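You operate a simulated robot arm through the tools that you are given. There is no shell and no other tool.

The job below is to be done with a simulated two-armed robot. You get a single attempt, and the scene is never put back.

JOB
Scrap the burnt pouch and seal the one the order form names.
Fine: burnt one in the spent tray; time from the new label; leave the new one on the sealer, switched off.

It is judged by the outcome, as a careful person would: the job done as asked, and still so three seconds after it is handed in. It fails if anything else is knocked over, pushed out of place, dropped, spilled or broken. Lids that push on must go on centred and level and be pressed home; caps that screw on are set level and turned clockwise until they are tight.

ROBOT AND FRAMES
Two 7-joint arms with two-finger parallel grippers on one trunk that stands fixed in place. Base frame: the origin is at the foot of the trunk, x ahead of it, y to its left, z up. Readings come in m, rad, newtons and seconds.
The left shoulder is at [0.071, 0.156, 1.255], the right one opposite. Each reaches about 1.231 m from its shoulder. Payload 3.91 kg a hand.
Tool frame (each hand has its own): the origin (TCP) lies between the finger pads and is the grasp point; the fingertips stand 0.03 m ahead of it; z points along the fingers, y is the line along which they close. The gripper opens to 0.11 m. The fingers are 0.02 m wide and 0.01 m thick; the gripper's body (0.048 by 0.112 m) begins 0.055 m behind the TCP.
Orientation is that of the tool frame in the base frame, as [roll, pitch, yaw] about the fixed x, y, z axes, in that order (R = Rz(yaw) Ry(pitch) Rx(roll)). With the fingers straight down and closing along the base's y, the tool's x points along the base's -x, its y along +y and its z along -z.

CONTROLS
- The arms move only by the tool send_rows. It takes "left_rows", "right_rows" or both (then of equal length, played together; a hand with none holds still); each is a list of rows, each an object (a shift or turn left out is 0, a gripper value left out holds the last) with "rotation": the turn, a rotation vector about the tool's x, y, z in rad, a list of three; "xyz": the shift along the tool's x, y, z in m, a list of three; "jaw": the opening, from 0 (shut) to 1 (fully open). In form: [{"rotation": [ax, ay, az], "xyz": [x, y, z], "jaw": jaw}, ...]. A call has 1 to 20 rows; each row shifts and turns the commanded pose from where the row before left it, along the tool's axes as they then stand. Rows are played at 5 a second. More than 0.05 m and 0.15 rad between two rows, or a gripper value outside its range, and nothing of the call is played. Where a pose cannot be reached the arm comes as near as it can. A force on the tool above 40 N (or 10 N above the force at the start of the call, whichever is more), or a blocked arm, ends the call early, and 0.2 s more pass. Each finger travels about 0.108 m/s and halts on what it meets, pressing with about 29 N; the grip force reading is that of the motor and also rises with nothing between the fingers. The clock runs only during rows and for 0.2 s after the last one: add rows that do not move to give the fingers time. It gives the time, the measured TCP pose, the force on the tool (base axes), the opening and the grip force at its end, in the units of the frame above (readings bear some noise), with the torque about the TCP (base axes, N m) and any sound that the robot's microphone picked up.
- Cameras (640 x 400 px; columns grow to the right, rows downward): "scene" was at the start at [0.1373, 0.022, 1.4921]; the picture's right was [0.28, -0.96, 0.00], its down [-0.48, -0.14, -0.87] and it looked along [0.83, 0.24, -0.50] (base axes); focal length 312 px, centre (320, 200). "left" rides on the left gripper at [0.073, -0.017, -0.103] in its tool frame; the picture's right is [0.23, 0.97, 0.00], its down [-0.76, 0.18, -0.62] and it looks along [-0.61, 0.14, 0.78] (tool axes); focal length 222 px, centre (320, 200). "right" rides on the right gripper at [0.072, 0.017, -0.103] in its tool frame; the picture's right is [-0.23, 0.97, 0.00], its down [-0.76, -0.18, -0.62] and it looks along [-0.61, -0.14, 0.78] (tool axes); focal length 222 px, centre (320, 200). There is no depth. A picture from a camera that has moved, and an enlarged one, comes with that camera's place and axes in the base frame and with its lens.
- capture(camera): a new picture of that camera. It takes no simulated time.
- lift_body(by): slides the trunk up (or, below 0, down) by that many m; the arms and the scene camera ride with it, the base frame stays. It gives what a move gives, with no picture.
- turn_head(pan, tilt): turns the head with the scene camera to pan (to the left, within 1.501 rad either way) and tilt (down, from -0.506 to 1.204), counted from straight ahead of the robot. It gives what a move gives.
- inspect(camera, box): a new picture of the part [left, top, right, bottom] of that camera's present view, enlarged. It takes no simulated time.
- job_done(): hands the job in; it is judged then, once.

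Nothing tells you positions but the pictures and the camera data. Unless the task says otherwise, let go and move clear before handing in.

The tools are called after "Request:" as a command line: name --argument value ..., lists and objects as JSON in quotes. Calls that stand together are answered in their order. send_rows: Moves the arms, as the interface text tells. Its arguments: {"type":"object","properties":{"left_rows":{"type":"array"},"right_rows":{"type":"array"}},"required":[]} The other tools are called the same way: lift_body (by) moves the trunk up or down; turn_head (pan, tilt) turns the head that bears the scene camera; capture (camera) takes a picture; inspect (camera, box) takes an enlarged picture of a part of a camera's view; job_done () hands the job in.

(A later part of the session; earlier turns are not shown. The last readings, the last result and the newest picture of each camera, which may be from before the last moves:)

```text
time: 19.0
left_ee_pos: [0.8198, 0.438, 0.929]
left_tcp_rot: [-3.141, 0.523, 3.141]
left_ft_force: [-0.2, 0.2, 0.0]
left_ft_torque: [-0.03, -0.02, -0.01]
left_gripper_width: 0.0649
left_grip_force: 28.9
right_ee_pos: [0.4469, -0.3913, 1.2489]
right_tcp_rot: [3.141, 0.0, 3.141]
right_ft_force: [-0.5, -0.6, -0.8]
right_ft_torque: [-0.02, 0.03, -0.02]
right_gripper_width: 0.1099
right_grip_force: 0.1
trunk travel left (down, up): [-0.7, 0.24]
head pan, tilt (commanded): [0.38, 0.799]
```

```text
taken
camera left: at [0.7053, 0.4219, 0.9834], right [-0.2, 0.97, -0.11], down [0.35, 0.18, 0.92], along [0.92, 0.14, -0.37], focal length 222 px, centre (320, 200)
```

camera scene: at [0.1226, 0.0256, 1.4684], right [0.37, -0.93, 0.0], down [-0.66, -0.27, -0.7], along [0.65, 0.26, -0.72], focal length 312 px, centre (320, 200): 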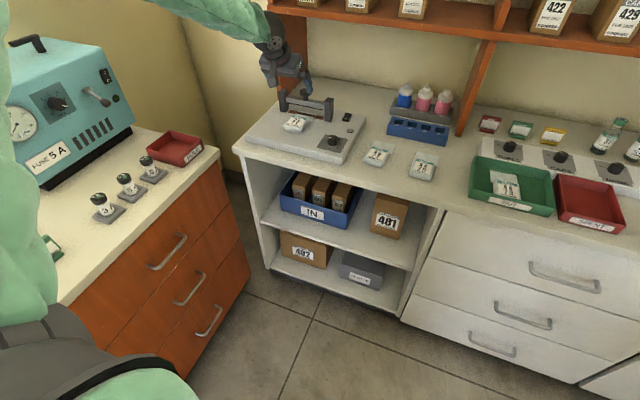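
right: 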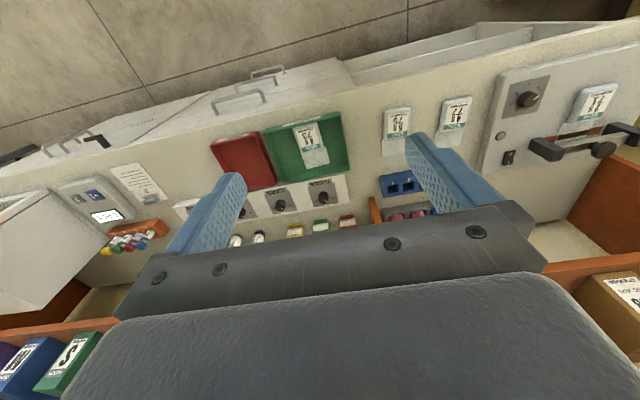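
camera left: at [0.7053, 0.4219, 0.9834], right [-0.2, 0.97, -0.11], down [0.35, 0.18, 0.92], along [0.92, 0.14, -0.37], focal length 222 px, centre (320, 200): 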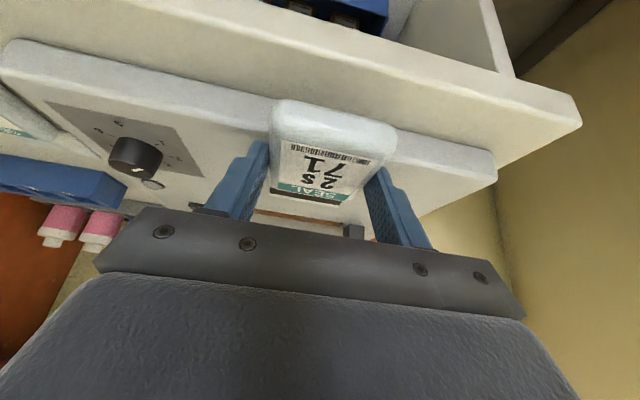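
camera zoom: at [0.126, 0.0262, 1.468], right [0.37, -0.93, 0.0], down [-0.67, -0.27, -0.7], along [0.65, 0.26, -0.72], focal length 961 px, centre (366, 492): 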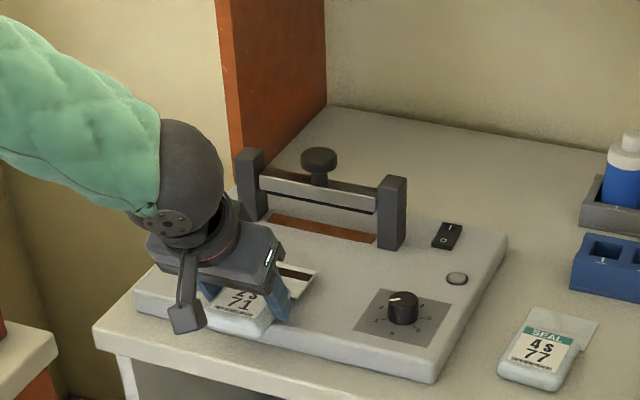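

Pouch 71 is free of the sealer and the sealer hasn't moved. I'll raise it and carry it to the right in stages.

Request:
send_rows --left_rows '[{"xyz": [-0.0188, 0, -0.0325]}, {"xyz": [-0.0188, 0, -0.0325]}, {"xyz": [-0.0188, 0, -0.0325]}, {"xyz": [-0.0188, 0, -0.0325]}, {"xyz": [0, -0.04, 0]}, {"xyz": [0, -0.04, 0]}, {"xyz": [0, -0.04, 0]}, {"xyz": [0, -0.04, 0]}, {"xyz": [0, -0.04, 0]}, {"xyz": [0, -0.04, 0]}, {"xyz": [0, -0.04, 0]}, {"xyz": [0, -0.04, 0]}, {"xyz": [0, -0.04, 0]}, {"xyz": [0, -0.04, 0]}, {}]'

Request:
turn_head --pan 0.0 --tilt 0.7

Request:
capture --camera "scene"

Request:
capture --camera "right"

```text
time: 22.2
left_ee_pos: [0.7995, 0.0795, 1.0971]
left_tcp_rot: [-3.141, 0.525, -3.139]
left_ft_force: [0.1, -1.3, -0.4]
left_ft_torque: [-0.02, 0.0, 0.02]
left_gripper_width: 0.0649
left_grip_force: 29.2
left hand out of reach, approached as far as the arm can: row 13, 14
right_ee_pos: [0.4456, -0.3903, 1.2496]
right_tcp_rot: [3.14, -0.001, 3.14]
right_ft_force: [0.6, -0.2, 0.1]
right_ft_torque: [-0.02, 0.01, -0.01]
right_gripper_width: 0.1101
right_grip_force: 0.0
trunk travel left (down, up): [-0.7, 0.24]
head pan, tilt (commanded): [0.38, 0.799]
```

```text
time: 23.1
left_ee_pos: [0.7998, 0.0818, 1.0982]
left_tcp_rot: [-3.139, 0.523, -3.14]
left_ft_force: [-0.4, -0.2, 0.0]
left_ft_torque: [0.01, 0.01, 0.03]
left_gripper_width: 0.0649
left_grip_force: 29.1
right_ee_pos: [0.4449, -0.3898, 1.2492]
right_tcp_rot: [-3.141, 0.0, -3.14]
right_ft_force: [0.1, 0.2, -0.6]
right_ft_torque: [0.0, 0.02, -0.02]
right_gripper_width: 0.11
right_grip_force: 0.1
trunk travel left (down, up): [-0.7, 0.24]
head pan, tilt (commanded): [0.0, 0.7]
```

```text
taken
camera scene: at [0.1351, -0.0034, 1.4763], right [0.0, -1.0, 0.0], down [-0.64, 0.0, -0.76], along [0.76, 0.0, -0.64], focal length 312 px, centre (320, 200)
```

scene: 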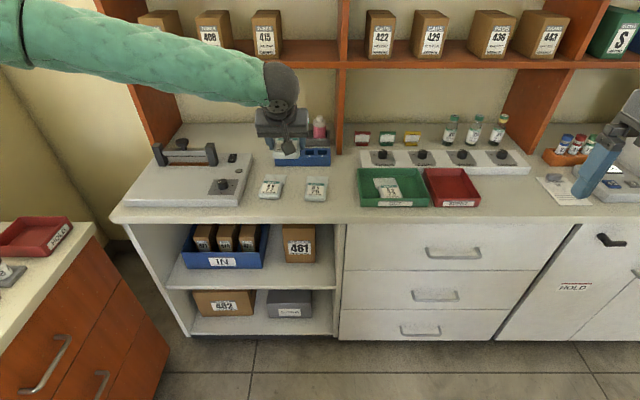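

```text
taken
camera right: at [0.3715, -0.374, 1.3541], right [0.23, 0.97, 0.0], down [0.76, -0.18, 0.62], along [0.61, -0.14, -0.78], focal length 222 px, centre (320, 200)
```

right: 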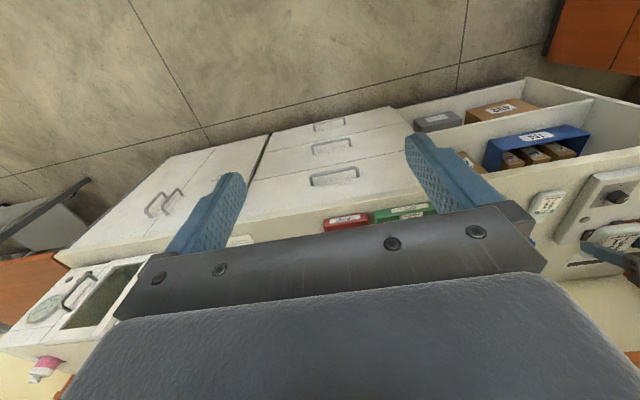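

The left arm hits a joint limit near y=0.08, so it can't carry the pouch to the spent tray itself. New plan: park 71 on the empty left part of the sealer plate, place 77 on the sealer, then set 71 down where 77 was, within the right arm's reach. The right arm then takes it to the spent tray. I'm heading back with 71 first.

Request:
send_rows --left_rows '[{"xyz": [0, 0.042, 0]}, {"xyz": [0, 0.042, 0]}, {"xyz": [0, 0.042, 0]}, {"xyz": [0, 0.042, 0]}, {"xyz": [0, 0.042, 0]}, {"xyz": [0, 0.042, 0]}, {"xyz": [0, 0.042, 0]}, {"xyz": [0, 0.042, 0]}, {"xyz": [0, 0.042, 0]}, {"xyz": [0, 0.042, 0]}, {"xyz": [0, 0.036, 0]}, {}]'

Request:
turn_head --pan 0.45 --tilt 0.65

Request:
capture --camera "scene"

Request:
capture --camera "left"

```text
time: 25.7
left_ee_pos: [0.8011, 0.539, 1.0946]
left_tcp_rot: [3.139, 0.523, 3.141]
left_ft_force: [0.0, -0.6, -0.6]
left_ft_torque: [-0.01, 0.01, 0.0]
left_gripper_width: 0.0647
left_grip_force: 29.3
right_ee_pos: [0.4455, -0.3905, 1.2493]
right_tcp_rot: [3.141, 0.0, -3.141]
right_ft_force: [-0.2, -1.0, -0.7]
right_ft_torque: [0.01, 0.01, 0.02]
right_gripper_width: 0.11
right_grip_force: 0.0
trunk travel left (down, up): [-0.7, 0.24]
head pan, tilt (commanded): [0.0, 0.7]
```

```text
time: 26.6
left_ee_pos: [0.8005, 0.5385, 1.0933]
left_tcp_rot: [-3.14, 0.523, -3.141]
left_ft_force: [0.6, 0.6, -1.2]
left_ft_torque: [-0.01, 0.01, 0.01]
left_gripper_width: 0.0649
left_grip_force: 28.9
right_ee_pos: [0.4454, -0.3905, 1.2499]
right_tcp_rot: [-3.141, 0.0, -3.14]
right_ft_force: [0.0, 0.3, -0.5]
right_ft_torque: [0.03, -0.01, 0.0]
right_gripper_width: 0.1098
right_grip_force: 0.1
trunk travel left (down, up): [-0.7, 0.24]
head pan, tilt (commanded): [0.45, 0.649]
```

```text
taken
camera scene: at [0.1285, 0.0346, 1.4806], right [0.43, -0.9, 0.0], down [-0.55, -0.26, -0.8], along [0.72, 0.35, -0.6], focal length 312 px, centre (320, 200)
```

scene: 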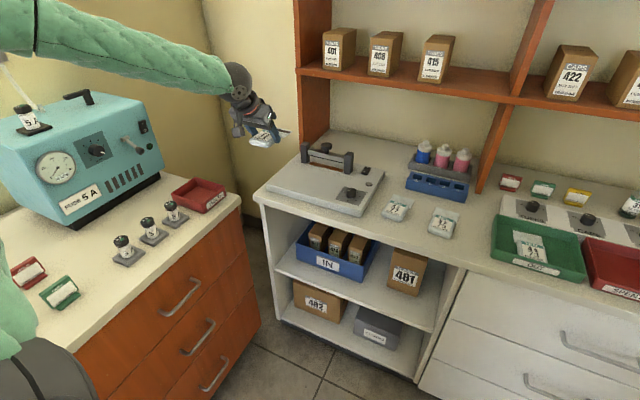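

```text
taken
camera left: at [0.6856, 0.5234, 1.148], right [-0.2, 0.97, -0.11], down [0.35, 0.18, 0.92], along [0.92, 0.14, -0.37], focal length 222 px, centre (320, 200)
```

left: 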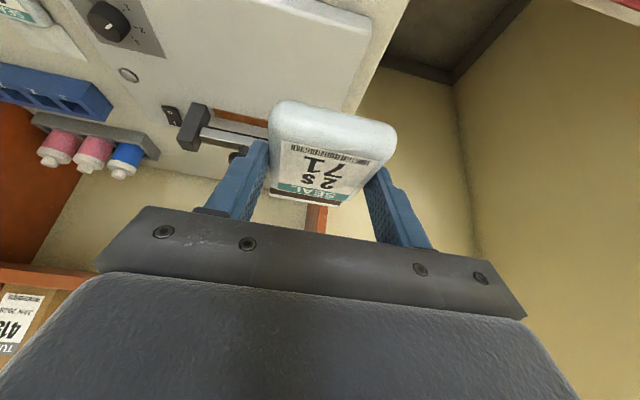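

I'll enlarge the sealer from here to find its left edge before parking the pouch.

Request:
inspect --camera "scene" --box '[250, 130, 410, 230]'

Request:
inspect --camera "scene" --box '[370, 170, 530, 270]'

```text
4.00 times, centred on (330, 180) of scene
camera zoom: at [0.1285, 0.0346, 1.4806], right [0.43, -0.9, 0.0], down [-0.55, -0.26, -0.8], along [0.72, 0.35, -0.6], focal length 1250 px, centre (280, 280)
```

zoom: 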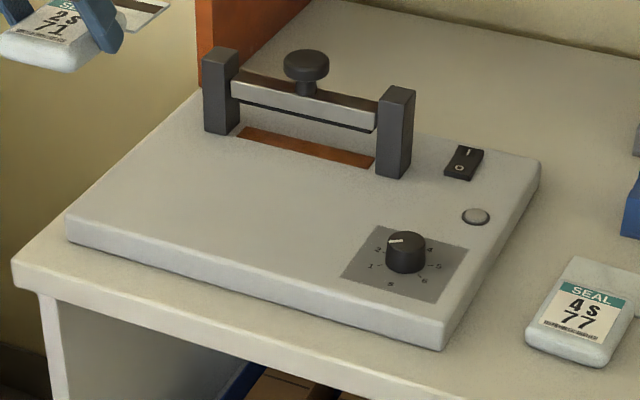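

```text
4.00 times, centred on (450, 220) of scene
camera zoom: at [0.1285, 0.0346, 1.4806], right [0.43, -0.9, 0.0], down [-0.55, -0.26, -0.8], along [0.72, 0.35, -0.6], focal length 1250 px, centre (-200, 120)
```

zoom: 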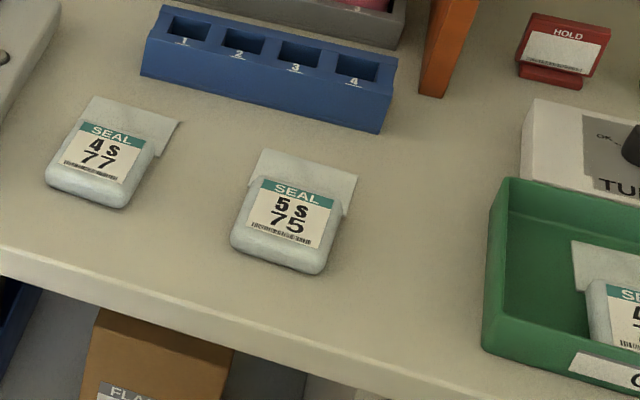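

The sealer plate spans x 0.836–1.09 and y 0.239–0.574 and hasn't rotated; the counter is at z≈0.86. I'm parking pouch 71 at about [0.885, 0.538] on the plate.

Request:
send_rows --left_rows '[{"xyz": [-0.0012, 0, 0.04]}, {"xyz": [-0.0012, 0, 0.04]}, {"xyz": [-0.0012, 0, 0.04]}, {"xyz": [-0.0012, 0, 0.04]}, {"xyz": [0.013, 0, 0.0225]}, {}]'

Request:
inspect --camera "scene" --box '[230, 90, 410, 230]'

```text
time: 28.0
left_ee_pos: [0.8852, 0.5384, 0.9303]
left_tcp_rot: [-3.142, 0.525, 3.14]
left_ft_force: [-0.9, 1.3, 0.0]
left_ft_torque: [-0.02, 0.03, 0.02]
left_gripper_width: 0.0651
left_grip_force: 28.9
right_ee_pos: [0.4448, -0.3907, 1.2492]
right_tcp_rot: [3.141, -0.001, -3.141]
right_ft_force: [-0.4, 0.5, 0.2]
right_ft_torque: [0.0, -0.01, 0.02]
right_gripper_width: 0.1099
right_grip_force: 0.0
trunk travel left (down, up): [-0.7, 0.24]
head pan, tilt (commanded): [0.45, 0.649]
```

```text
2.86 times, centred on (320, 160) of scene
camera zoom: at [0.1284, 0.0342, 1.4807], right [0.43, -0.9, 0.0], down [-0.54, -0.26, -0.8], along [0.72, 0.35, -0.6], focal length 893 px, centre (320, 314)
```

zoom: 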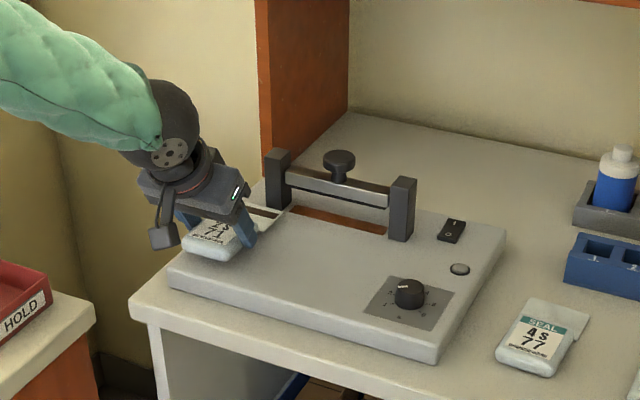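

It's positioned correctly. I'm lowering the last millimetres and releasing gently.

Request:
send_rows --left_rows '[{"xyz": [0.002, 0, 0.0035]}, {"xyz": [0.0018, 0, 0.0031]}, {}]'

```text
time: 28.8
left_ee_pos: [0.8848, 0.5365, 0.925]
left_tcp_rot: [3.142, 0.523, -3.141]
left_ft_force: [-0.1, -0.3, -0.5]
left_ft_torque: [0.02, -0.01, 0.01]
left_gripper_width: 0.0649
left_grip_force: 29.1
right_ee_pos: [0.4461, -0.3896, 1.2494]
right_tcp_rot: [3.141, 0.001, -3.141]
right_ft_force: [-0.4, 0.3, -0.6]
right_ft_torque: [0.02, 0.0, 0.01]
right_gripper_width: 0.1101
right_grip_force: 0.2
trunk travel left (down, up): [-0.7, 0.24]
head pan, tilt (commanded): [0.45, 0.649]
```

Request:
send_rows --left_rows '[{"xyz": [0.001, 0, 0.0017]}, {}, {"jaw": 0.65}, {"jaw": 0.72}, {"jaw": 0.78}, {}, {}]'

Request:
inspect --camera "scene" --box '[230, 90, 410, 230]'

```text
time: 30.4
left_ee_pos: [0.884, 0.5361, 0.9236]
left_tcp_rot: [-3.141, 0.524, 3.141]
left_ft_force: [0.4, 0.8, 0.5]
left_ft_torque: [0.0, 0.0, 0.01]
left_gripper_width: 0.0858
left_grip_force: 0.2
right_ee_pos: [0.4447, -0.3903, 1.2491]
right_tcp_rot: [-3.141, 0.001, -3.141]
right_ft_force: [0.3, -0.5, 0.1]
right_ft_torque: [0.01, 0.01, -0.02]
right_gripper_width: 0.1101
right_grip_force: 0.1
trunk travel left (down, up): [-0.7, 0.24]
head pan, tilt (commanded): [0.45, 0.649]
```

```text
2.86 times, centred on (320, 160) of scene
camera zoom: at [0.1284, 0.0346, 1.4807], right [0.44, -0.9, 0.0], down [-0.54, -0.26, -0.8], along [0.72, 0.35, -0.6], focal length 893 px, centre (320, 314)
```

zoom: 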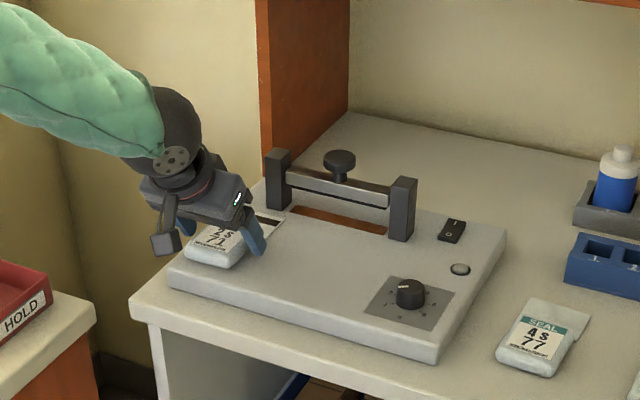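

Pouch 71 is parked flat. I'll rise and move the left hand over pouch 77 for a close look.

Request:
send_rows --left_rows '[{"xyz": [-0.0217, 0, -0.0375]}, {"xyz": [-0.0217, 0, -0.0375]}, {"xyz": [-0.0217, 0, -0.0375]}, {"xyz": [0, -0.0386, 0], "jaw": 1.0}, {"xyz": [0, -0.0386, 0]}, {"xyz": [0, -0.0386, 0]}, {"xyz": [0, -0.0386, 0]}, {"xyz": [0, -0.0386, 0]}, {"xyz": [0, -0.0386, 0]}, {"xyz": [0, -0.0386, 0]}, {"xyz": [0, -0.0386, 0]}, {"xyz": [0, -0.0386, 0]}, {"xyz": [0, -0.0386, 0]}, {}]'

Request:
capture --camera "left"

Request:
capture --camera "scene"

```text
time: 33.4
left_ee_pos: [0.8836, 0.1535, 1.0531]
left_tcp_rot: [-3.139, 0.527, -3.14]
left_ft_force: [-0.4, 0.5, 0.9]
left_ft_torque: [0.0, 0.02, -0.04]
left_gripper_width: 0.11
left_grip_force: 0.0
right_ee_pos: [0.4452, -0.3898, 1.2497]
right_tcp_rot: [3.141, 0.0, -3.141]
right_ft_force: [0.5, 0.2, -0.7]
right_ft_torque: [0.02, 0.02, -0.03]
right_gripper_width: 0.11
right_grip_force: 0.1
trunk travel left (down, up): [-0.7, 0.24]
head pan, tilt (commanded): [0.45, 0.649]
```

```text
taken
camera left: at [0.7684, 0.1375, 1.1075], right [-0.2, 0.97, -0.12], down [0.35, 0.18, 0.92], along [0.92, 0.14, -0.37], focal length 222 px, centre (320, 200)
```

left: 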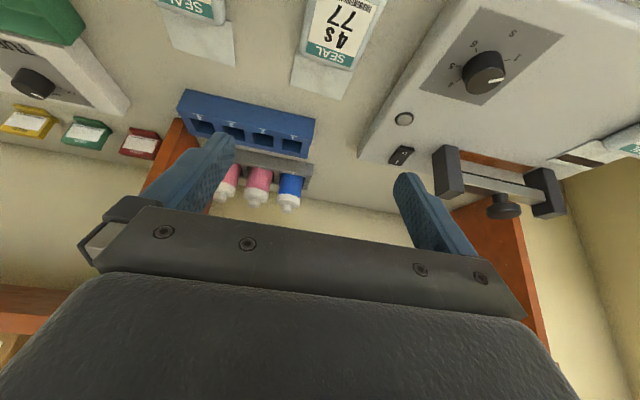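

```text
taken
camera scene: at [0.1275, 0.0351, 1.4808], right [0.44, -0.9, 0.0], down [-0.54, -0.26, -0.8], along [0.72, 0.35, -0.6], focal length 312 px, centre (320, 200)
```

scene: 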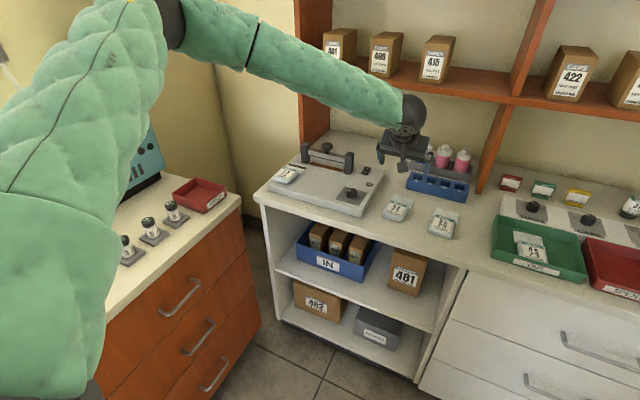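

I can see 77's far half in the hand camera; I'll step back a bit to see the whole pouch between the fingers.

Request:
send_rows --left_rows '[{"xyz": [0.0346, -0.0035, -0.02]}, {"xyz": [0.026, 0, -0.015]}, {}]'

Request:
inspect --camera "left" --box '[200, 0, 440, 150]'

Request:
inspect --camera "scene" --box '[360, 170, 480, 250]'

```text
time: 34.2
left_ee_pos: [0.8162, 0.1491, 1.0506]
left_tcp_rot: [-3.141, 0.524, -3.14]
left_ft_force: [0.3, -0.9, -0.6]
left_ft_torque: [0.03, 0.01, -0.03]
left_gripper_width: 0.1102
left_grip_force: 0.0
right_ee_pos: [0.4458, -0.3896, 1.2495]
right_tcp_rot: [-3.14, -0.001, -3.141]
right_ft_force: [0.6, -0.2, 0.7]
right_ft_torque: [-0.04, 0.0, -0.02]
right_gripper_width: 0.1099
right_grip_force: 0.1
trunk travel left (down, up): [-0.7, 0.24]
head pan, tilt (commanded): [0.45, 0.649]
```

```text
2.67 times, centred on (320, 75) of left
camera zoom: at [0.7012, 0.1328, 1.1051], right [-0.2, 0.97, -0.11], down [0.35, 0.18, 0.92], along [0.92, 0.14, -0.37], focal length 592 px, centre (320, 533)
```

zoom: 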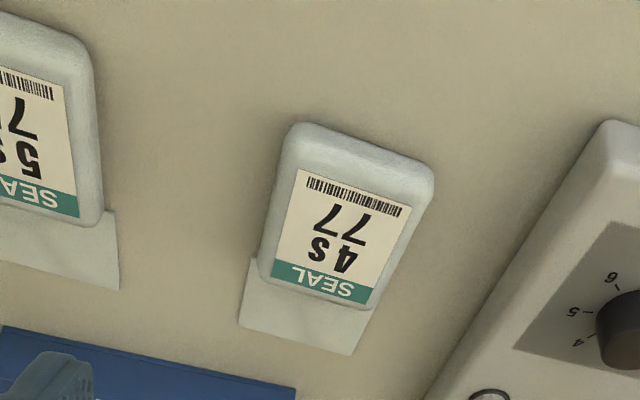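

```text
5.00 times, centred on (420, 210) of scene
camera zoom: at [0.1297, 0.0344, 1.4805], right [0.44, -0.9, 0.0], down [-0.55, -0.26, -0.8], along [0.72, 0.35, -0.61], focal length 1562 px, centre (-180, 150)
```

zoom: 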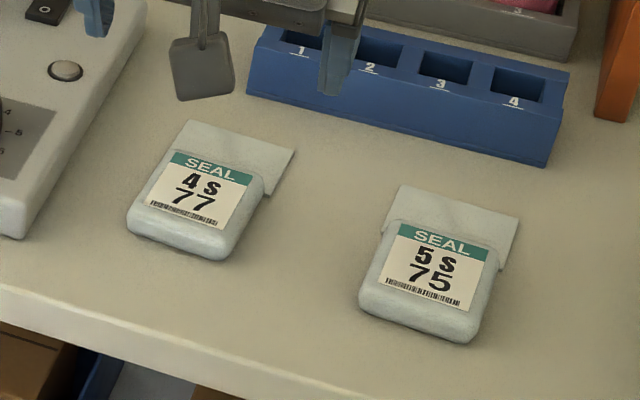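

Pouch 77 lies at about [0.900, 0.153], turned about −2.4°. I'm moving over it, matching its angle, and descending.

Request:
send_rows --left_rows '[{"xyz": [-0.005, 0.0013, 0.0453]}, {"xyz": [-0.005, 0.0013, 0.0453]}, {"xyz": [-0.005, 0.0013, 0.0453]}, {"rotation": [0.021, 0, 0.036]}, {"xyz": [0.0125, 0, 0.0217]}, {}]'

Request:
inspect --camera "scene" --box '[340, 120, 480, 250]'

Request:
capture --camera "left"

```text
time: 35.6
left_ee_pos: [0.8601, 0.1989, 0.9581]
left_tcp_rot: [3.141, 0.524, 3.1]
left_ft_force: [-0.5, -0.3, 0.3]
left_ft_torque: [0.0, -0.03, -0.02]
left_gripper_width: 0.1101
left_grip_force: 0.1
left hand out of reach, approached as far as the arm can: row 2, 3, 5
right_ee_pos: [0.4452, -0.3906, 1.2494]
right_tcp_rot: [3.141, 0.001, -3.141]
right_ft_force: [-0.2, 0.5, -0.4]
right_ft_torque: [0.0, 0.02, -0.03]
right_gripper_width: 0.1101
right_grip_force: 0.1
trunk travel left (down, up): [-0.7, 0.24]
head pan, tilt (commanded): [0.45, 0.649]
```

```text
3.08 times, centred on (410, 185) of scene
camera zoom: at [0.1287, 0.0341, 1.4806], right [0.44, -0.9, 0.0], down [-0.54, -0.26, -0.8], along [0.72, 0.35, -0.6], focal length 961 px, centre (43, 246)
```

zoom: 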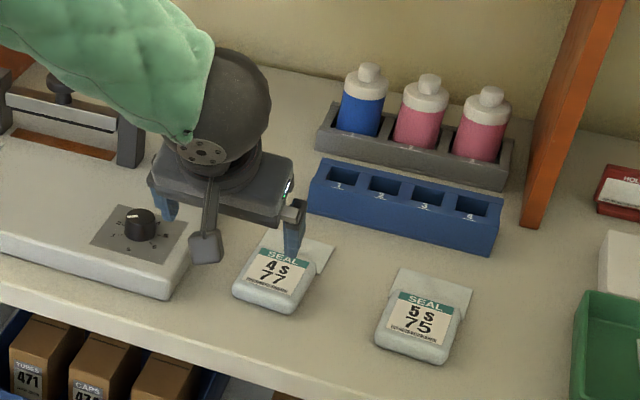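

```text
taken
camera left: at [0.7441, 0.1876, 1.0123], right [-0.16, 0.98, -0.11], down [0.35, 0.16, 0.92], along [0.92, 0.1, -0.37], focal length 222 px, centre (320, 200)
```

left: 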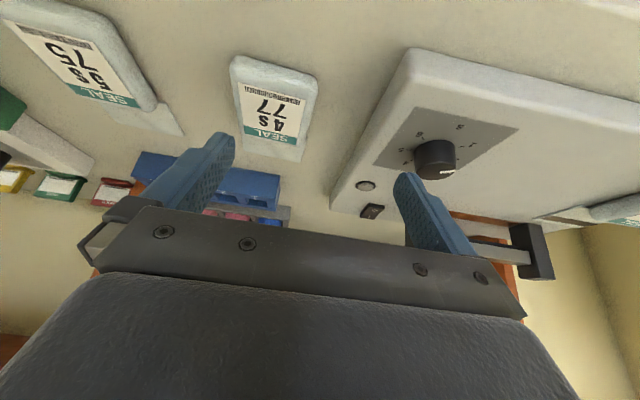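

The 30° lean runs into a joint limit this far right. I'll rise, reduce the lean to about 11°, and try again; the sealer spot should still be reachable at that lean.

Request:
send_rows --left_rows '[{"xyz": [-0.02, 0, -0.035]}, {"xyz": [-0.02, 0, -0.035]}, {"rotation": [0, 0.111, 0]}, {"rotation": [0, 0.111, 0]}, {"rotation": [0, 0.111, 0]}, {}]'

```text
time: 37.0
left_ee_pos: [0.859, 0.1995, 1.0375]
left_tcp_rot: [3.14, 0.19, 3.102]
left_ft_force: [-1.7, 0.7, 0.2]
left_ft_torque: [0.02, -0.01, 0.0]
left_gripper_width: 0.1099
left_grip_force: 0.0
right_ee_pos: [0.4448, -0.3909, 1.2495]
right_tcp_rot: [-3.141, 0.001, -3.141]
right_ft_force: [0.3, 0.5, 0.1]
right_ft_torque: [0.02, -0.02, -0.02]
right_gripper_width: 0.1103
right_grip_force: 0.0
trunk travel left (down, up): [-0.7, 0.24]
head pan, tilt (commanded): [0.45, 0.649]
```

Request:
send_rows --left_rows '[{"xyz": [-0.0196, -0.0225, 0.0036]}, {"xyz": [-0.0196, -0.0225, 0.0036]}, {}]'

Request:
capture --camera "left"

```text
time: 37.8
left_ee_pos: [0.8724, 0.1782, 1.0541]
left_tcp_rot: [-3.141, 0.191, 3.103]
left_ft_force: [0.8, 0.4, 0.1]
left_ft_torque: [-0.01, 0.03, 0.05]
left_gripper_width: 0.1101
left_grip_force: 0.0
left hand out of reach, approached as far as the arm can: row 1, 2
right_ee_pos: [0.4457, -0.3901, 1.2496]
right_tcp_rot: [3.141, -0.003, 3.141]
right_ft_force: [-0.5, 0.4, -0.1]
right_ft_torque: [0.01, 0.01, 0.01]
right_gripper_width: 0.1101
right_grip_force: 0.0
trunk travel left (down, up): [-0.7, 0.24]
head pan, tilt (commanded): [0.45, 0.649]
```

```text
taken
camera left: at [0.7798, 0.1664, 1.1422], right [-0.18, 0.98, -0.04], down [0.64, 0.15, 0.76], along [0.75, 0.11, -0.65], focal length 222 px, centre (320, 200)
```

left: 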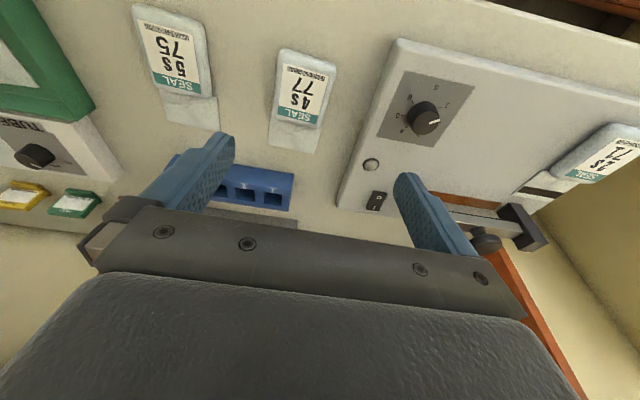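

Still limited; the pattern suggests the wrist is too low relative to the shoulder for this direction. I'll raise the hand, restore the 30° lean, and lower the trunk so the same shoulder-relative pose reaches pouch 77.

Request:
send_rows --left_rows '[{"xyz": [-0.0087, 0, -0.045]}, {"xyz": [-0.0087, 0, -0.045]}, {"xyz": [0.04, 0, -0.02]}, {"rotation": [0, -0.111, 0]}, {"rotation": [0, -0.111, 0]}, {"rotation": [0, -0.111, 0]}, {"xyz": [-0.02, 0, -0.035]}, {}]'

Request:
capture --camera "scene"

```text
time: 39.6
left_ee_pos: [0.8301, 0.183, 1.1982]
left_tcp_rot: [-3.14, 0.523, 3.102]
left_ft_force: [-0.5, 0.5, -1.2]
left_ft_torque: [0.0, -0.01, -0.05]
left_gripper_width: 0.1099
left_grip_force: 0.0
right_ee_pos: [0.4451, -0.3901, 1.2497]
right_tcp_rot: [-3.141, -0.002, -3.14]
right_ft_force: [-0.1, 0.4, 0.0]
right_ft_torque: [-0.02, 0.02, -0.05]
right_gripper_width: 0.1101
right_grip_force: 0.2
trunk travel left (down, up): [-0.7, 0.24]
head pan, tilt (commanded): [0.45, 0.649]
```

```text
taken
camera scene: at [0.1292, 0.0347, 1.4805], right [0.44, -0.9, 0.0], down [-0.55, -0.26, -0.8], along [0.72, 0.35, -0.61], focal length 312 px, centre (320, 200)
```

scene: 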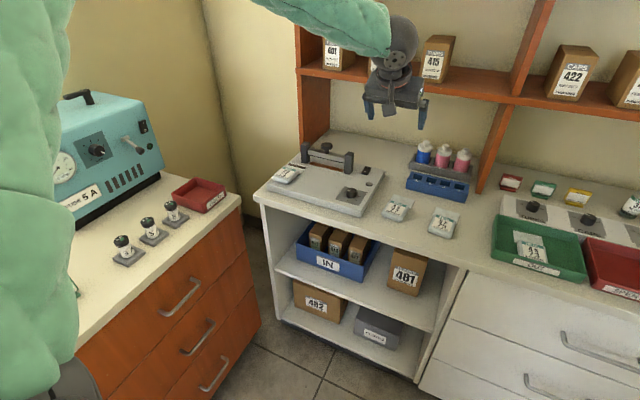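

Request:
lift_body --by -0.15

Request:
send_rows --left_rows '[{"xyz": [-0.029, -0.017, 0.0167]}, {"xyz": [-0.029, -0.017, 0.0167]}, {}]'

Request:
capture --camera "scene"

```text
time: 41.3
left_ee_pos: [0.8277, 0.1821, 1.05]
left_tcp_rot: [3.141, 0.523, 3.102]
left_ft_force: [-0.8, 0.1, 0.0]
left_ft_torque: [0.01, 0.01, 0.0]
left_gripper_width: 0.1099
left_grip_force: 0.0
right_ee_pos: [0.4445, -0.3899, 1.1007]
right_tcp_rot: [-3.14, 0.0, -3.141]
right_ft_force: [-0.8, -0.2, -0.2]
right_ft_torque: [0.0, -0.04, 0.01]
right_gripper_width: 0.1103
right_grip_force: 0.0
trunk travel left (down, up): [-0.55, 0.39]
head pan, tilt (commanded): [0.45, 0.649]
```

```text
time: 42.1
left_ee_pos: [0.8909, 0.1469, 1.0486]
left_tcp_rot: [3.141, 0.527, 3.1]
left_ft_force: [0.0, -0.1, 0.7]
left_ft_torque: [0.01, 0.03, 0.0]
left_gripper_width: 0.1101
left_grip_force: 0.2
right_ee_pos: [0.4453, -0.3905, 1.101]
right_tcp_rot: [3.141, 0.0, 3.141]
right_ft_force: [-0.1, -0.5, -0.5]
right_ft_torque: [0.02, -0.03, -0.02]
right_gripper_width: 0.1098
right_grip_force: 0.1
trunk travel left (down, up): [-0.55, 0.39]
head pan, tilt (commanded): [0.45, 0.649]
```

```text
taken
camera scene: at [0.1272, 0.0343, 1.3308], right [0.44, -0.9, 0.0], down [-0.54, -0.26, -0.8], along [0.72, 0.35, -0.6], focal length 312 px, centre (320, 200)
```

scene: 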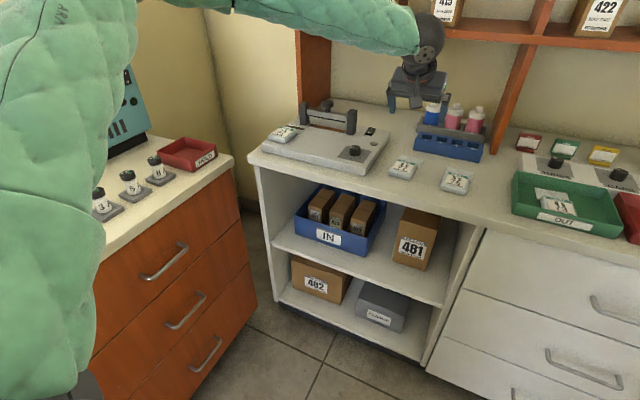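

It reached the spot with no limit flagged. I'm descending over pouch 77.

Request:
send_rows --left_rows '[{"xyz": [0.0164, 0.002, 0.0323]}, {"xyz": [0.0164, 0.002, 0.0323]}, {"xyz": [0.0164, 0.002, 0.0323]}, {}]'

Request:
inspect --camera "scene" --box '[340, 60, 500, 220]'

Request:
capture --camera "left"

```text
time: 43.1
left_ee_pos: [0.8986, 0.1505, 0.9423]
left_tcp_rot: [3.14, 0.524, 3.103]
left_ft_force: [-0.5, 0.2, 0.1]
left_ft_torque: [0.02, 0.01, 0.01]
left_gripper_width: 0.11
left_grip_force: 0.0
right_ee_pos: [0.4446, -0.3908, 1.1003]
right_tcp_rot: [3.141, -0.001, 3.141]
right_ft_force: [-0.8, -0.6, 0.5]
right_ft_torque: [0.01, -0.02, 0.02]
right_gripper_width: 0.1101
right_grip_force: 0.2
trunk travel left (down, up): [-0.55, 0.39]
head pan, tilt (commanded): [0.45, 0.649]
```

```text
2.50 times, centred on (420, 140) of scene
camera zoom: at [0.1277, 0.0341, 1.3308], right [0.44, -0.9, 0.0], down [-0.54, -0.26, -0.8], along [0.72, 0.35, -0.6], focal length 781 px, centre (70, 350)
```

zoom: 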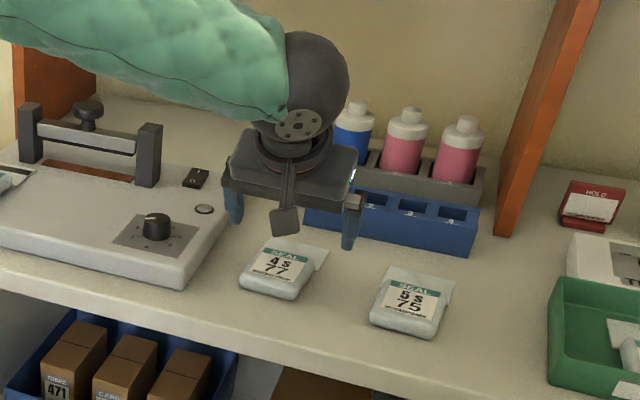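

```text
taken
camera left: at [0.783, 0.1387, 0.9965], right [-0.16, 0.98, -0.11], down [0.35, 0.16, 0.92], along [0.92, 0.1, -0.37], focal length 222 px, centre (320, 200)
```

left: 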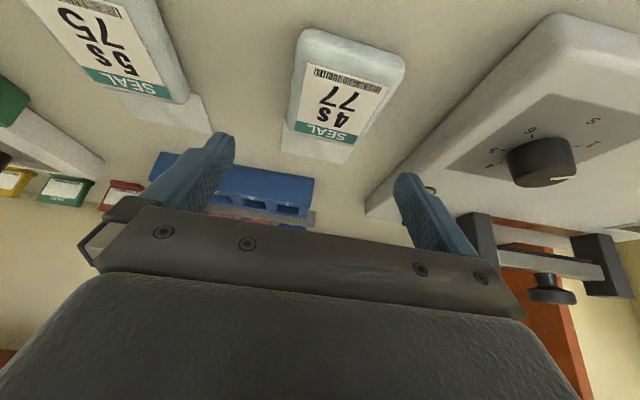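

Pouch 77 sits between the fingers; I'm descending further with a small correction, then stepping down by millimetres.

Request:
send_rows --left_rows '[{"xyz": [0.011, 0.0015, 0.015]}, {"xyz": [0.011, 0.0015, 0.015]}, {}]'

Request:
send_rows --left_rows '[{"xyz": [0.002, 0, 0.0035]}, {"xyz": [0.0015, 0, 0.0026]}, {}]'

Request:
capture --camera "left"

```text
time: 43.9
left_ee_pos: [0.8962, 0.1568, 0.9055]
left_tcp_rot: [-3.141, 0.522, 3.101]
left_ft_force: [0.2, 0.1, 0.0]
left_ft_torque: [-0.03, 0.0, 0.01]
left_gripper_width: 0.11
left_grip_force: 0.0
right_ee_pos: [0.4457, -0.391, 1.099]
right_tcp_rot: [3.141, -0.001, -3.14]
right_ft_force: [-1.1, -0.5, -0.6]
right_ft_torque: [0.02, 0.02, 0.0]
right_gripper_width: 0.1102
right_grip_force: 0.1
trunk travel left (down, up): [-0.55, 0.39]
head pan, tilt (commanded): [0.45, 0.649]
```

```text
time: 44.7
left_ee_pos: [0.8932, 0.1589, 0.8994]
left_tcp_rot: [-3.14, 0.523, 3.101]
left_ft_force: [0.6, 0.3, 0.4]
left_ft_torque: [-0.01, -0.02, 0.0]
left_gripper_width: 0.1099
left_grip_force: 0.0
left hand out of reach, approached as far as the arm can: row 1
right_ee_pos: [0.446, -0.3901, 1.0984]
right_tcp_rot: [-3.14, 0.0, -3.141]
right_ft_force: [0.5, -0.2, -0.2]
right_ft_torque: [0.0, -0.02, -0.01]
right_gripper_width: 0.11
right_grip_force: 0.1
trunk travel left (down, up): [-0.55, 0.39]
head pan, tilt (commanded): [0.45, 0.649]
```

```text
taken
camera left: at [0.778, 0.1477, 0.9534], right [-0.16, 0.98, -0.11], down [0.35, 0.16, 0.92], along [0.92, 0.1, -0.37], focal length 222 px, centre (320, 200)
```

left: 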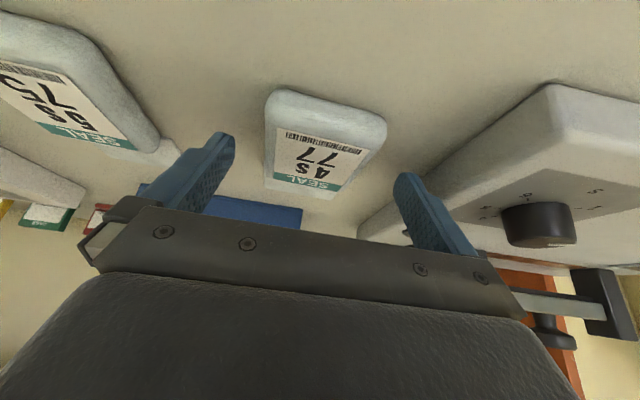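

The arm is at its limit again, a few mm high. I'll use the trunk itself to lower the last 6 mm.

Request:
lift_body --by -0.006

```text
time: 45.3
left_ee_pos: [0.8934, 0.1597, 0.8939]
left_tcp_rot: [-3.141, 0.522, 3.101]
left_ft_force: [-0.2, 0.5, 0.2]
left_ft_torque: [0.0, 0.0, -0.02]
left_gripper_width: 0.1099
left_grip_force: 0.1
right_ee_pos: [0.4457, -0.3904, 1.0931]
right_tcp_rot: [3.141, 0.001, 3.141]
right_ft_force: [-0.4, -0.6, -0.4]
right_ft_torque: [0.01, 0.01, 0.0]
right_gripper_width: 0.1101
right_grip_force: 0.1
trunk travel left (down, up): [-0.544, 0.396]
head pan, tilt (commanded): [0.45, 0.649]
```

Request:
send_rows --left_rows '[{"jaw": 0.7}, {"jaw": 0.5}, {"jaw": 0.0}, {"jaw": 0.0}, {"jaw": 0.0}, {"jaw": 0.0}]'

Request:
capture --camera "left"

Request:
inspect --camera "scene" --box '[340, 60, 500, 220]'

```text
time: 46.7
left_ee_pos: [0.8943, 0.1597, 0.8943]
left_tcp_rot: [-3.139, 0.526, 3.101]
left_ft_force: [0.4, -0.1, -0.3]
left_ft_torque: [0.0, -0.01, -0.02]
left_gripper_width: 0.0649
left_grip_force: 29.3
right_ee_pos: [0.446, -0.3889, 1.0924]
right_tcp_rot: [3.141, -0.001, -3.14]
right_ft_force: [0.4, 0.6, -1.3]
right_ft_torque: [-0.03, -0.01, 0.03]
right_gripper_width: 0.11
right_grip_force: 0.0
trunk travel left (down, up): [-0.544, 0.396]
head pan, tilt (commanded): [0.45, 0.649]
```

```text
taken
camera left: at [0.778, 0.1477, 0.9473], right [-0.16, 0.98, -0.11], down [0.35, 0.16, 0.92], along [0.92, 0.1, -0.37], focal length 222 px, centre (320, 200)
```

left: 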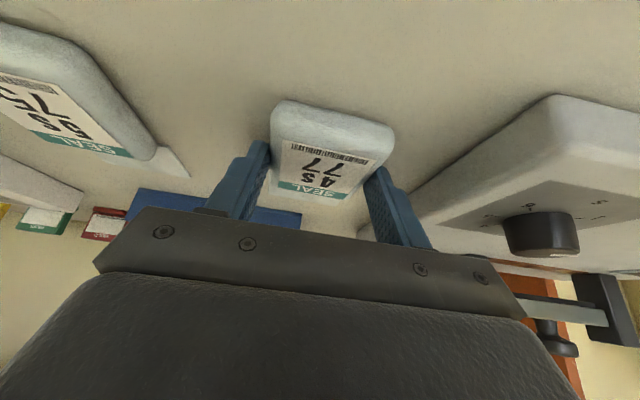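

```text
2.50 times, centred on (420, 140) of scene
camera zoom: at [0.1284, 0.0344, 1.3246], right [0.44, -0.9, 0.0], down [-0.54, -0.26, -0.8], along [0.72, 0.35, -0.6], focal length 781 px, centre (70, 350)
```

zoom: 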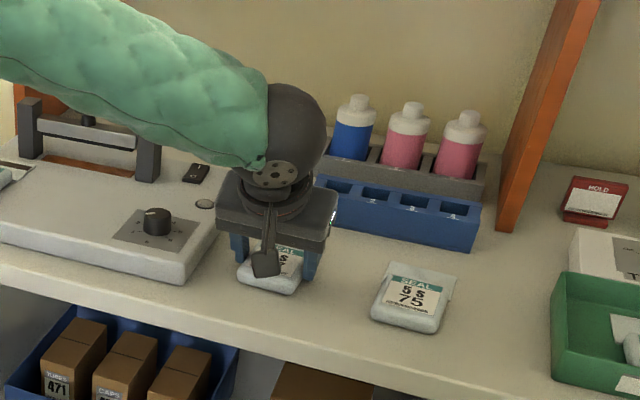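

Pouch 77 is held (width 0.065) at the same spot in the fingers as 71 was. I'll lift it, straighten the yaw, and carry it to in front of the sealer bar at height.

Request:
send_rows --left_rows '[{"xyz": [-0.02, 0, -0.0347]}, {"xyz": [-0.02, 0, -0.0347]}, {"xyz": [-0.02, 0, -0.0347]}, {"xyz": [-0.02, 0, -0.0347]}, {"rotation": [-0.02, 0, -0.0347]}, {"xyz": [0.0079, 0.0398, -0.0046]}, {"xyz": [0.0079, 0.0398, -0.0046]}, {"xyz": [0.0079, 0.0398, -0.0046]}, {"xyz": [0.0079, 0.0398, -0.0046]}, {"xyz": [0.0079, 0.0398, -0.0046]}, {"xyz": [0.0079, 0.0398, -0.0046]}, {"xyz": [0.0079, 0.0398, -0.0046]}, {}]'

Request:
capture --camera "left"

Request:
capture --camera "scene"

```text
time: 49.5
left_ee_pos: [0.8316, 0.4378, 1.052]
left_tcp_rot: [3.141, 0.524, 3.14]
left_ft_force: [0.4, 0.0, -1.0]
left_ft_torque: [-0.01, 0.0, 0.03]
left_gripper_width: 0.0653
left_grip_force: 29.7
right_ee_pos: [0.446, -0.3909, 1.0926]
right_tcp_rot: [3.139, -0.001, -3.139]
right_ft_force: [0.2, -0.5, 0.1]
right_ft_torque: [0.01, 0.03, 0.01]
right_gripper_width: 0.1101
right_grip_force: 0.2
trunk travel left (down, up): [-0.544, 0.396]
head pan, tilt (commanded): [0.45, 0.649]
```

```text
taken
camera left: at [0.7168, 0.4218, 1.1066], right [-0.2, 0.97, -0.11], down [0.35, 0.18, 0.92], along [0.92, 0.14, -0.37], focal length 222 px, centre (320, 200)
```

left: 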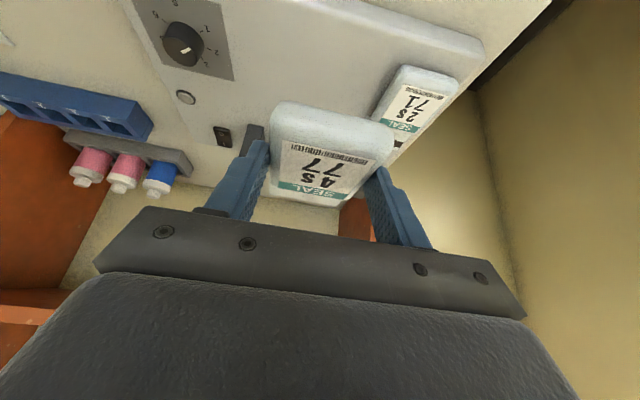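

```text
taken
camera scene: at [0.1288, 0.0335, 1.3246], right [0.44, -0.9, 0.0], down [-0.54, -0.26, -0.8], along [0.72, 0.35, -0.6], focal length 312 px, centre (320, 200)
```

scene: 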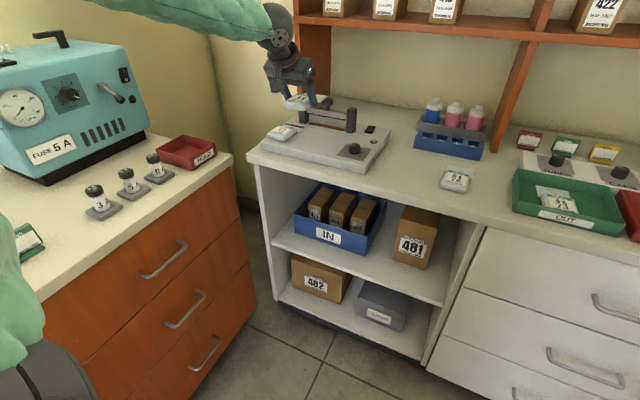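

I'm lowering 77 in front of the bar, about 1 cm above the plate.

Request:
send_rows --left_rows '[{"xyz": [0.02, -0.0013, 0.0346]}, {"xyz": [0.02, -0.0013, 0.0346]}, {"xyz": [0.0202, -0.0013, 0.035]}, {}]'

Request:
inspect --camera "scene" --box '[240, 50, 400, 190]'

Request:
capture --camera "left"

```text
time: 50.5
left_ee_pos: [0.8306, 0.4348, 0.9338]
left_tcp_rot: [-3.141, 0.525, 3.141]
left_ft_force: [0.1, 0.0, -0.8]
left_ft_torque: [-0.04, 0.0, 0.01]
left_gripper_width: 0.0648
left_grip_force: 29.3
right_ee_pos: [0.4444, -0.3903, 1.0953]
right_tcp_rot: [-3.141, 0.001, -3.14]
right_ft_force: [0.7, -1.1, -0.2]
right_ft_torque: [-0.02, -0.02, 0.0]
right_gripper_width: 0.1101
right_grip_force: 0.1
trunk travel left (down, up): [-0.544, 0.396]
head pan, tilt (commanded): [0.45, 0.649]
```

```text
2.86 times, centred on (320, 120) of scene
camera zoom: at [0.1275, 0.0343, 1.3248], right [0.44, -0.9, 0.0], down [-0.54, -0.26, -0.8], along [0.72, 0.35, -0.6], focal length 893 px, centre (320, 429)
```

zoom: 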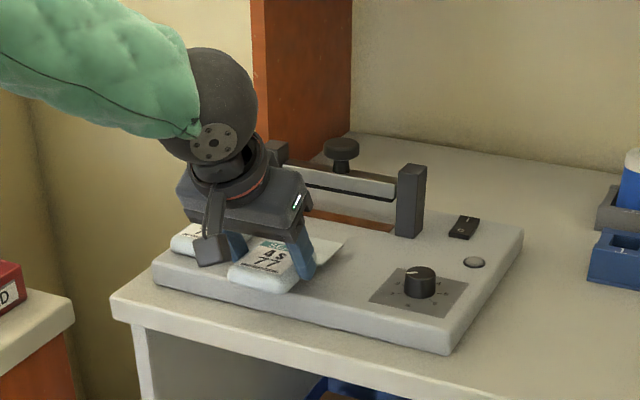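

```text
taken
camera left: at [0.7156, 0.4188, 0.9873], right [-0.2, 0.97, -0.11], down [0.35, 0.18, 0.92], along [0.92, 0.14, -0.37], focal length 222 px, centre (320, 200)
```

left: 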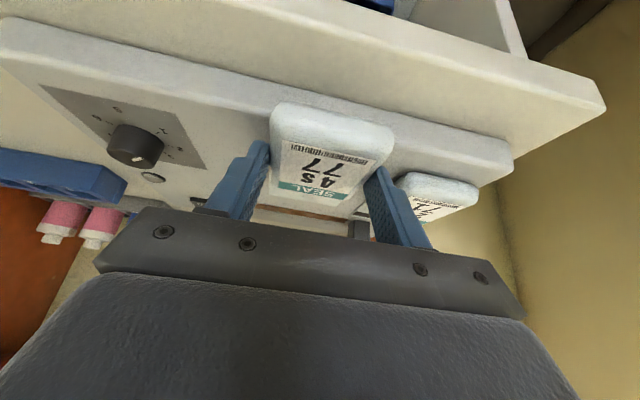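

I'm sliding it forward so the neck goes under the raised bar onto the strip.

Request:
send_rows --left_rows '[{"xyz": [0.0022, 0, 0.0038]}, {"xyz": [-0.0283, 0, 0.0163]}, {"xyz": [-0.0283, 0, 0.0163]}, {"xyz": [-0.0286, 0, 0.0165]}, {}]'

Request:
inspect --camera "scene" --box '[240, 50, 400, 190]'

Request:
capture --camera "left"

```text
time: 51.7
left_ee_pos: [0.9283, 0.435, 0.9301]
left_tcp_rot: [-3.14, 0.526, 3.139]
left_ft_force: [-1.0, 0.7, -1.7]
left_ft_torque: [0.04, 0.05, 0.02]
left_gripper_width: 0.065
left_grip_force: 29.4
right_ee_pos: [0.4445, -0.3898, 1.0941]
right_tcp_rot: [3.141, 0.001, 3.141]
right_ft_force: [-0.1, 0.0, -0.6]
right_ft_torque: [0.02, 0.01, 0.01]
right_gripper_width: 0.11
right_grip_force: 0.0
trunk travel left (down, up): [-0.544, 0.396]
head pan, tilt (commanded): [0.45, 0.649]
```

```text
2.86 times, centred on (320, 120) of scene
camera zoom: at [0.1274, 0.035, 1.3248], right [0.44, -0.9, 0.0], down [-0.54, -0.26, -0.8], along [0.72, 0.35, -0.6], focal length 893 px, centre (320, 429)
```

zoom: 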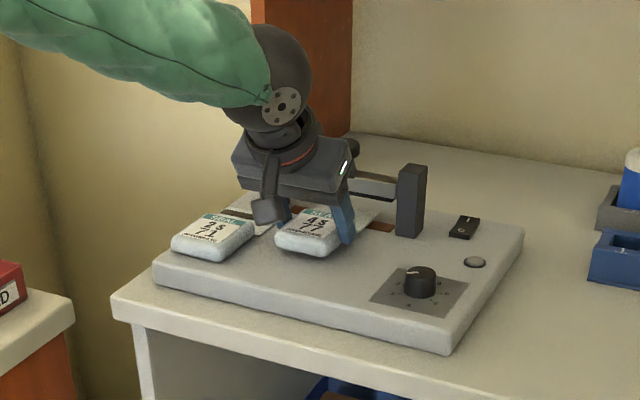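

```text
taken
camera left: at [0.8132, 0.4194, 0.9839], right [-0.2, 0.97, -0.12], down [0.35, 0.18, 0.92], along [0.92, 0.14, -0.37], focal length 222 px, centre (320, 200)
```

left: 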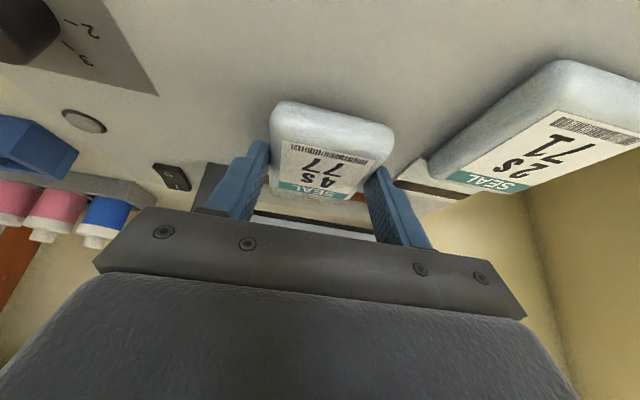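

Now I'm lowering 77 onto the plate and opening the fingers just enough to release.

Request:
send_rows --left_rows '[{"xyz": [0.002, 0, 0.0035]}, {"xyz": [0.0015, 0, 0.0026]}, {}]'

Request:
send_rows --left_rows '[{"jaw": 0.65}, {"jaw": 0.7}, {"jaw": 0.76}, {}, {}]'

Request:
capture --camera "left"

Request:
inspect --camera "scene" --box '[240, 50, 400, 190]'

```text
time: 52.5
left_ee_pos: [0.9284, 0.434, 0.9226]
left_tcp_rot: [-3.141, 0.525, 3.141]
left_ft_force: [-0.6, 2.1, 5.0]
left_ft_torque: [0.1, 0.16, -0.01]
left_gripper_width: 0.065
left_grip_force: 28.6
right_ee_pos: [0.4447, -0.3902, 1.0936]
right_tcp_rot: [-3.14, -0.001, -3.142]
right_ft_force: [-0.6, -0.3, 0.2]
right_ft_torque: [0.01, -0.01, 0.0]
right_gripper_width: 0.1099
right_grip_force: 0.1
trunk travel left (down, up): [-0.544, 0.396]
head pan, tilt (commanded): [0.45, 0.649]
```

```text
time: 53.7
left_ee_pos: [0.928, 0.4345, 0.9227]
left_tcp_rot: [-3.14, 0.526, -3.141]
left_ft_force: [0.7, 0.2, 0.6]
left_ft_torque: [-0.01, -0.03, 0.02]
left_gripper_width: 0.0838
left_grip_force: 0.1
right_ee_pos: [0.4462, -0.39, 1.0942]
right_tcp_rot: [3.141, 0.002, -3.141]
right_ft_force: [-0.9, -0.2, 0.1]
right_ft_torque: [-0.01, -0.01, 0.0]
right_gripper_width: 0.1098
right_grip_force: 0.0
trunk travel left (down, up): [-0.544, 0.396]
head pan, tilt (commanded): [0.45, 0.649]
```

```text
taken
camera left: at [0.8133, 0.4184, 0.9763], right [-0.2, 0.97, -0.11], down [0.35, 0.18, 0.92], along [0.92, 0.14, -0.37], focal length 222 px, centre (320, 200)
```

left: 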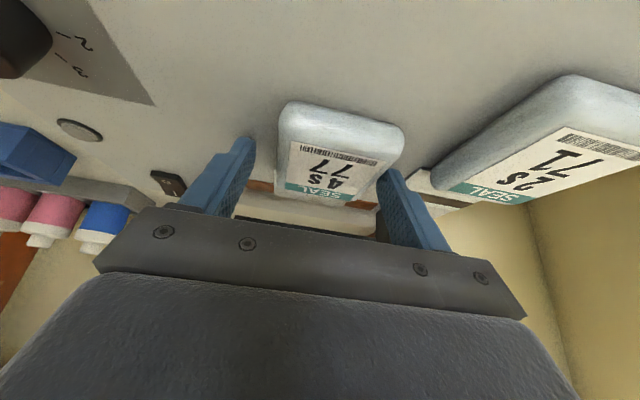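

```text
2.86 times, centred on (320, 120) of scene
camera zoom: at [0.1284, 0.0345, 1.3246], right [0.44, -0.9, 0.0], down [-0.54, -0.26, -0.8], along [0.72, 0.35, -0.6], focal length 893 px, centre (320, 429)
```

zoom: 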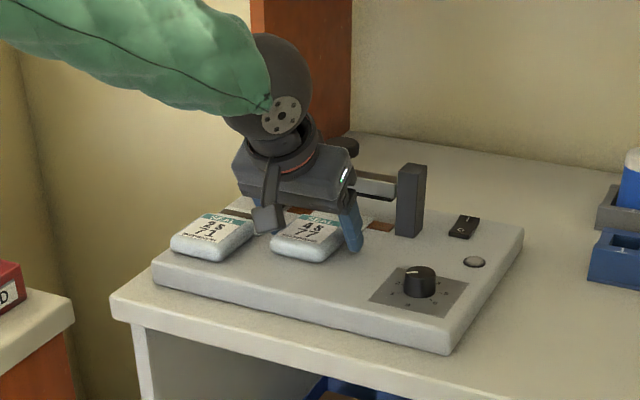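

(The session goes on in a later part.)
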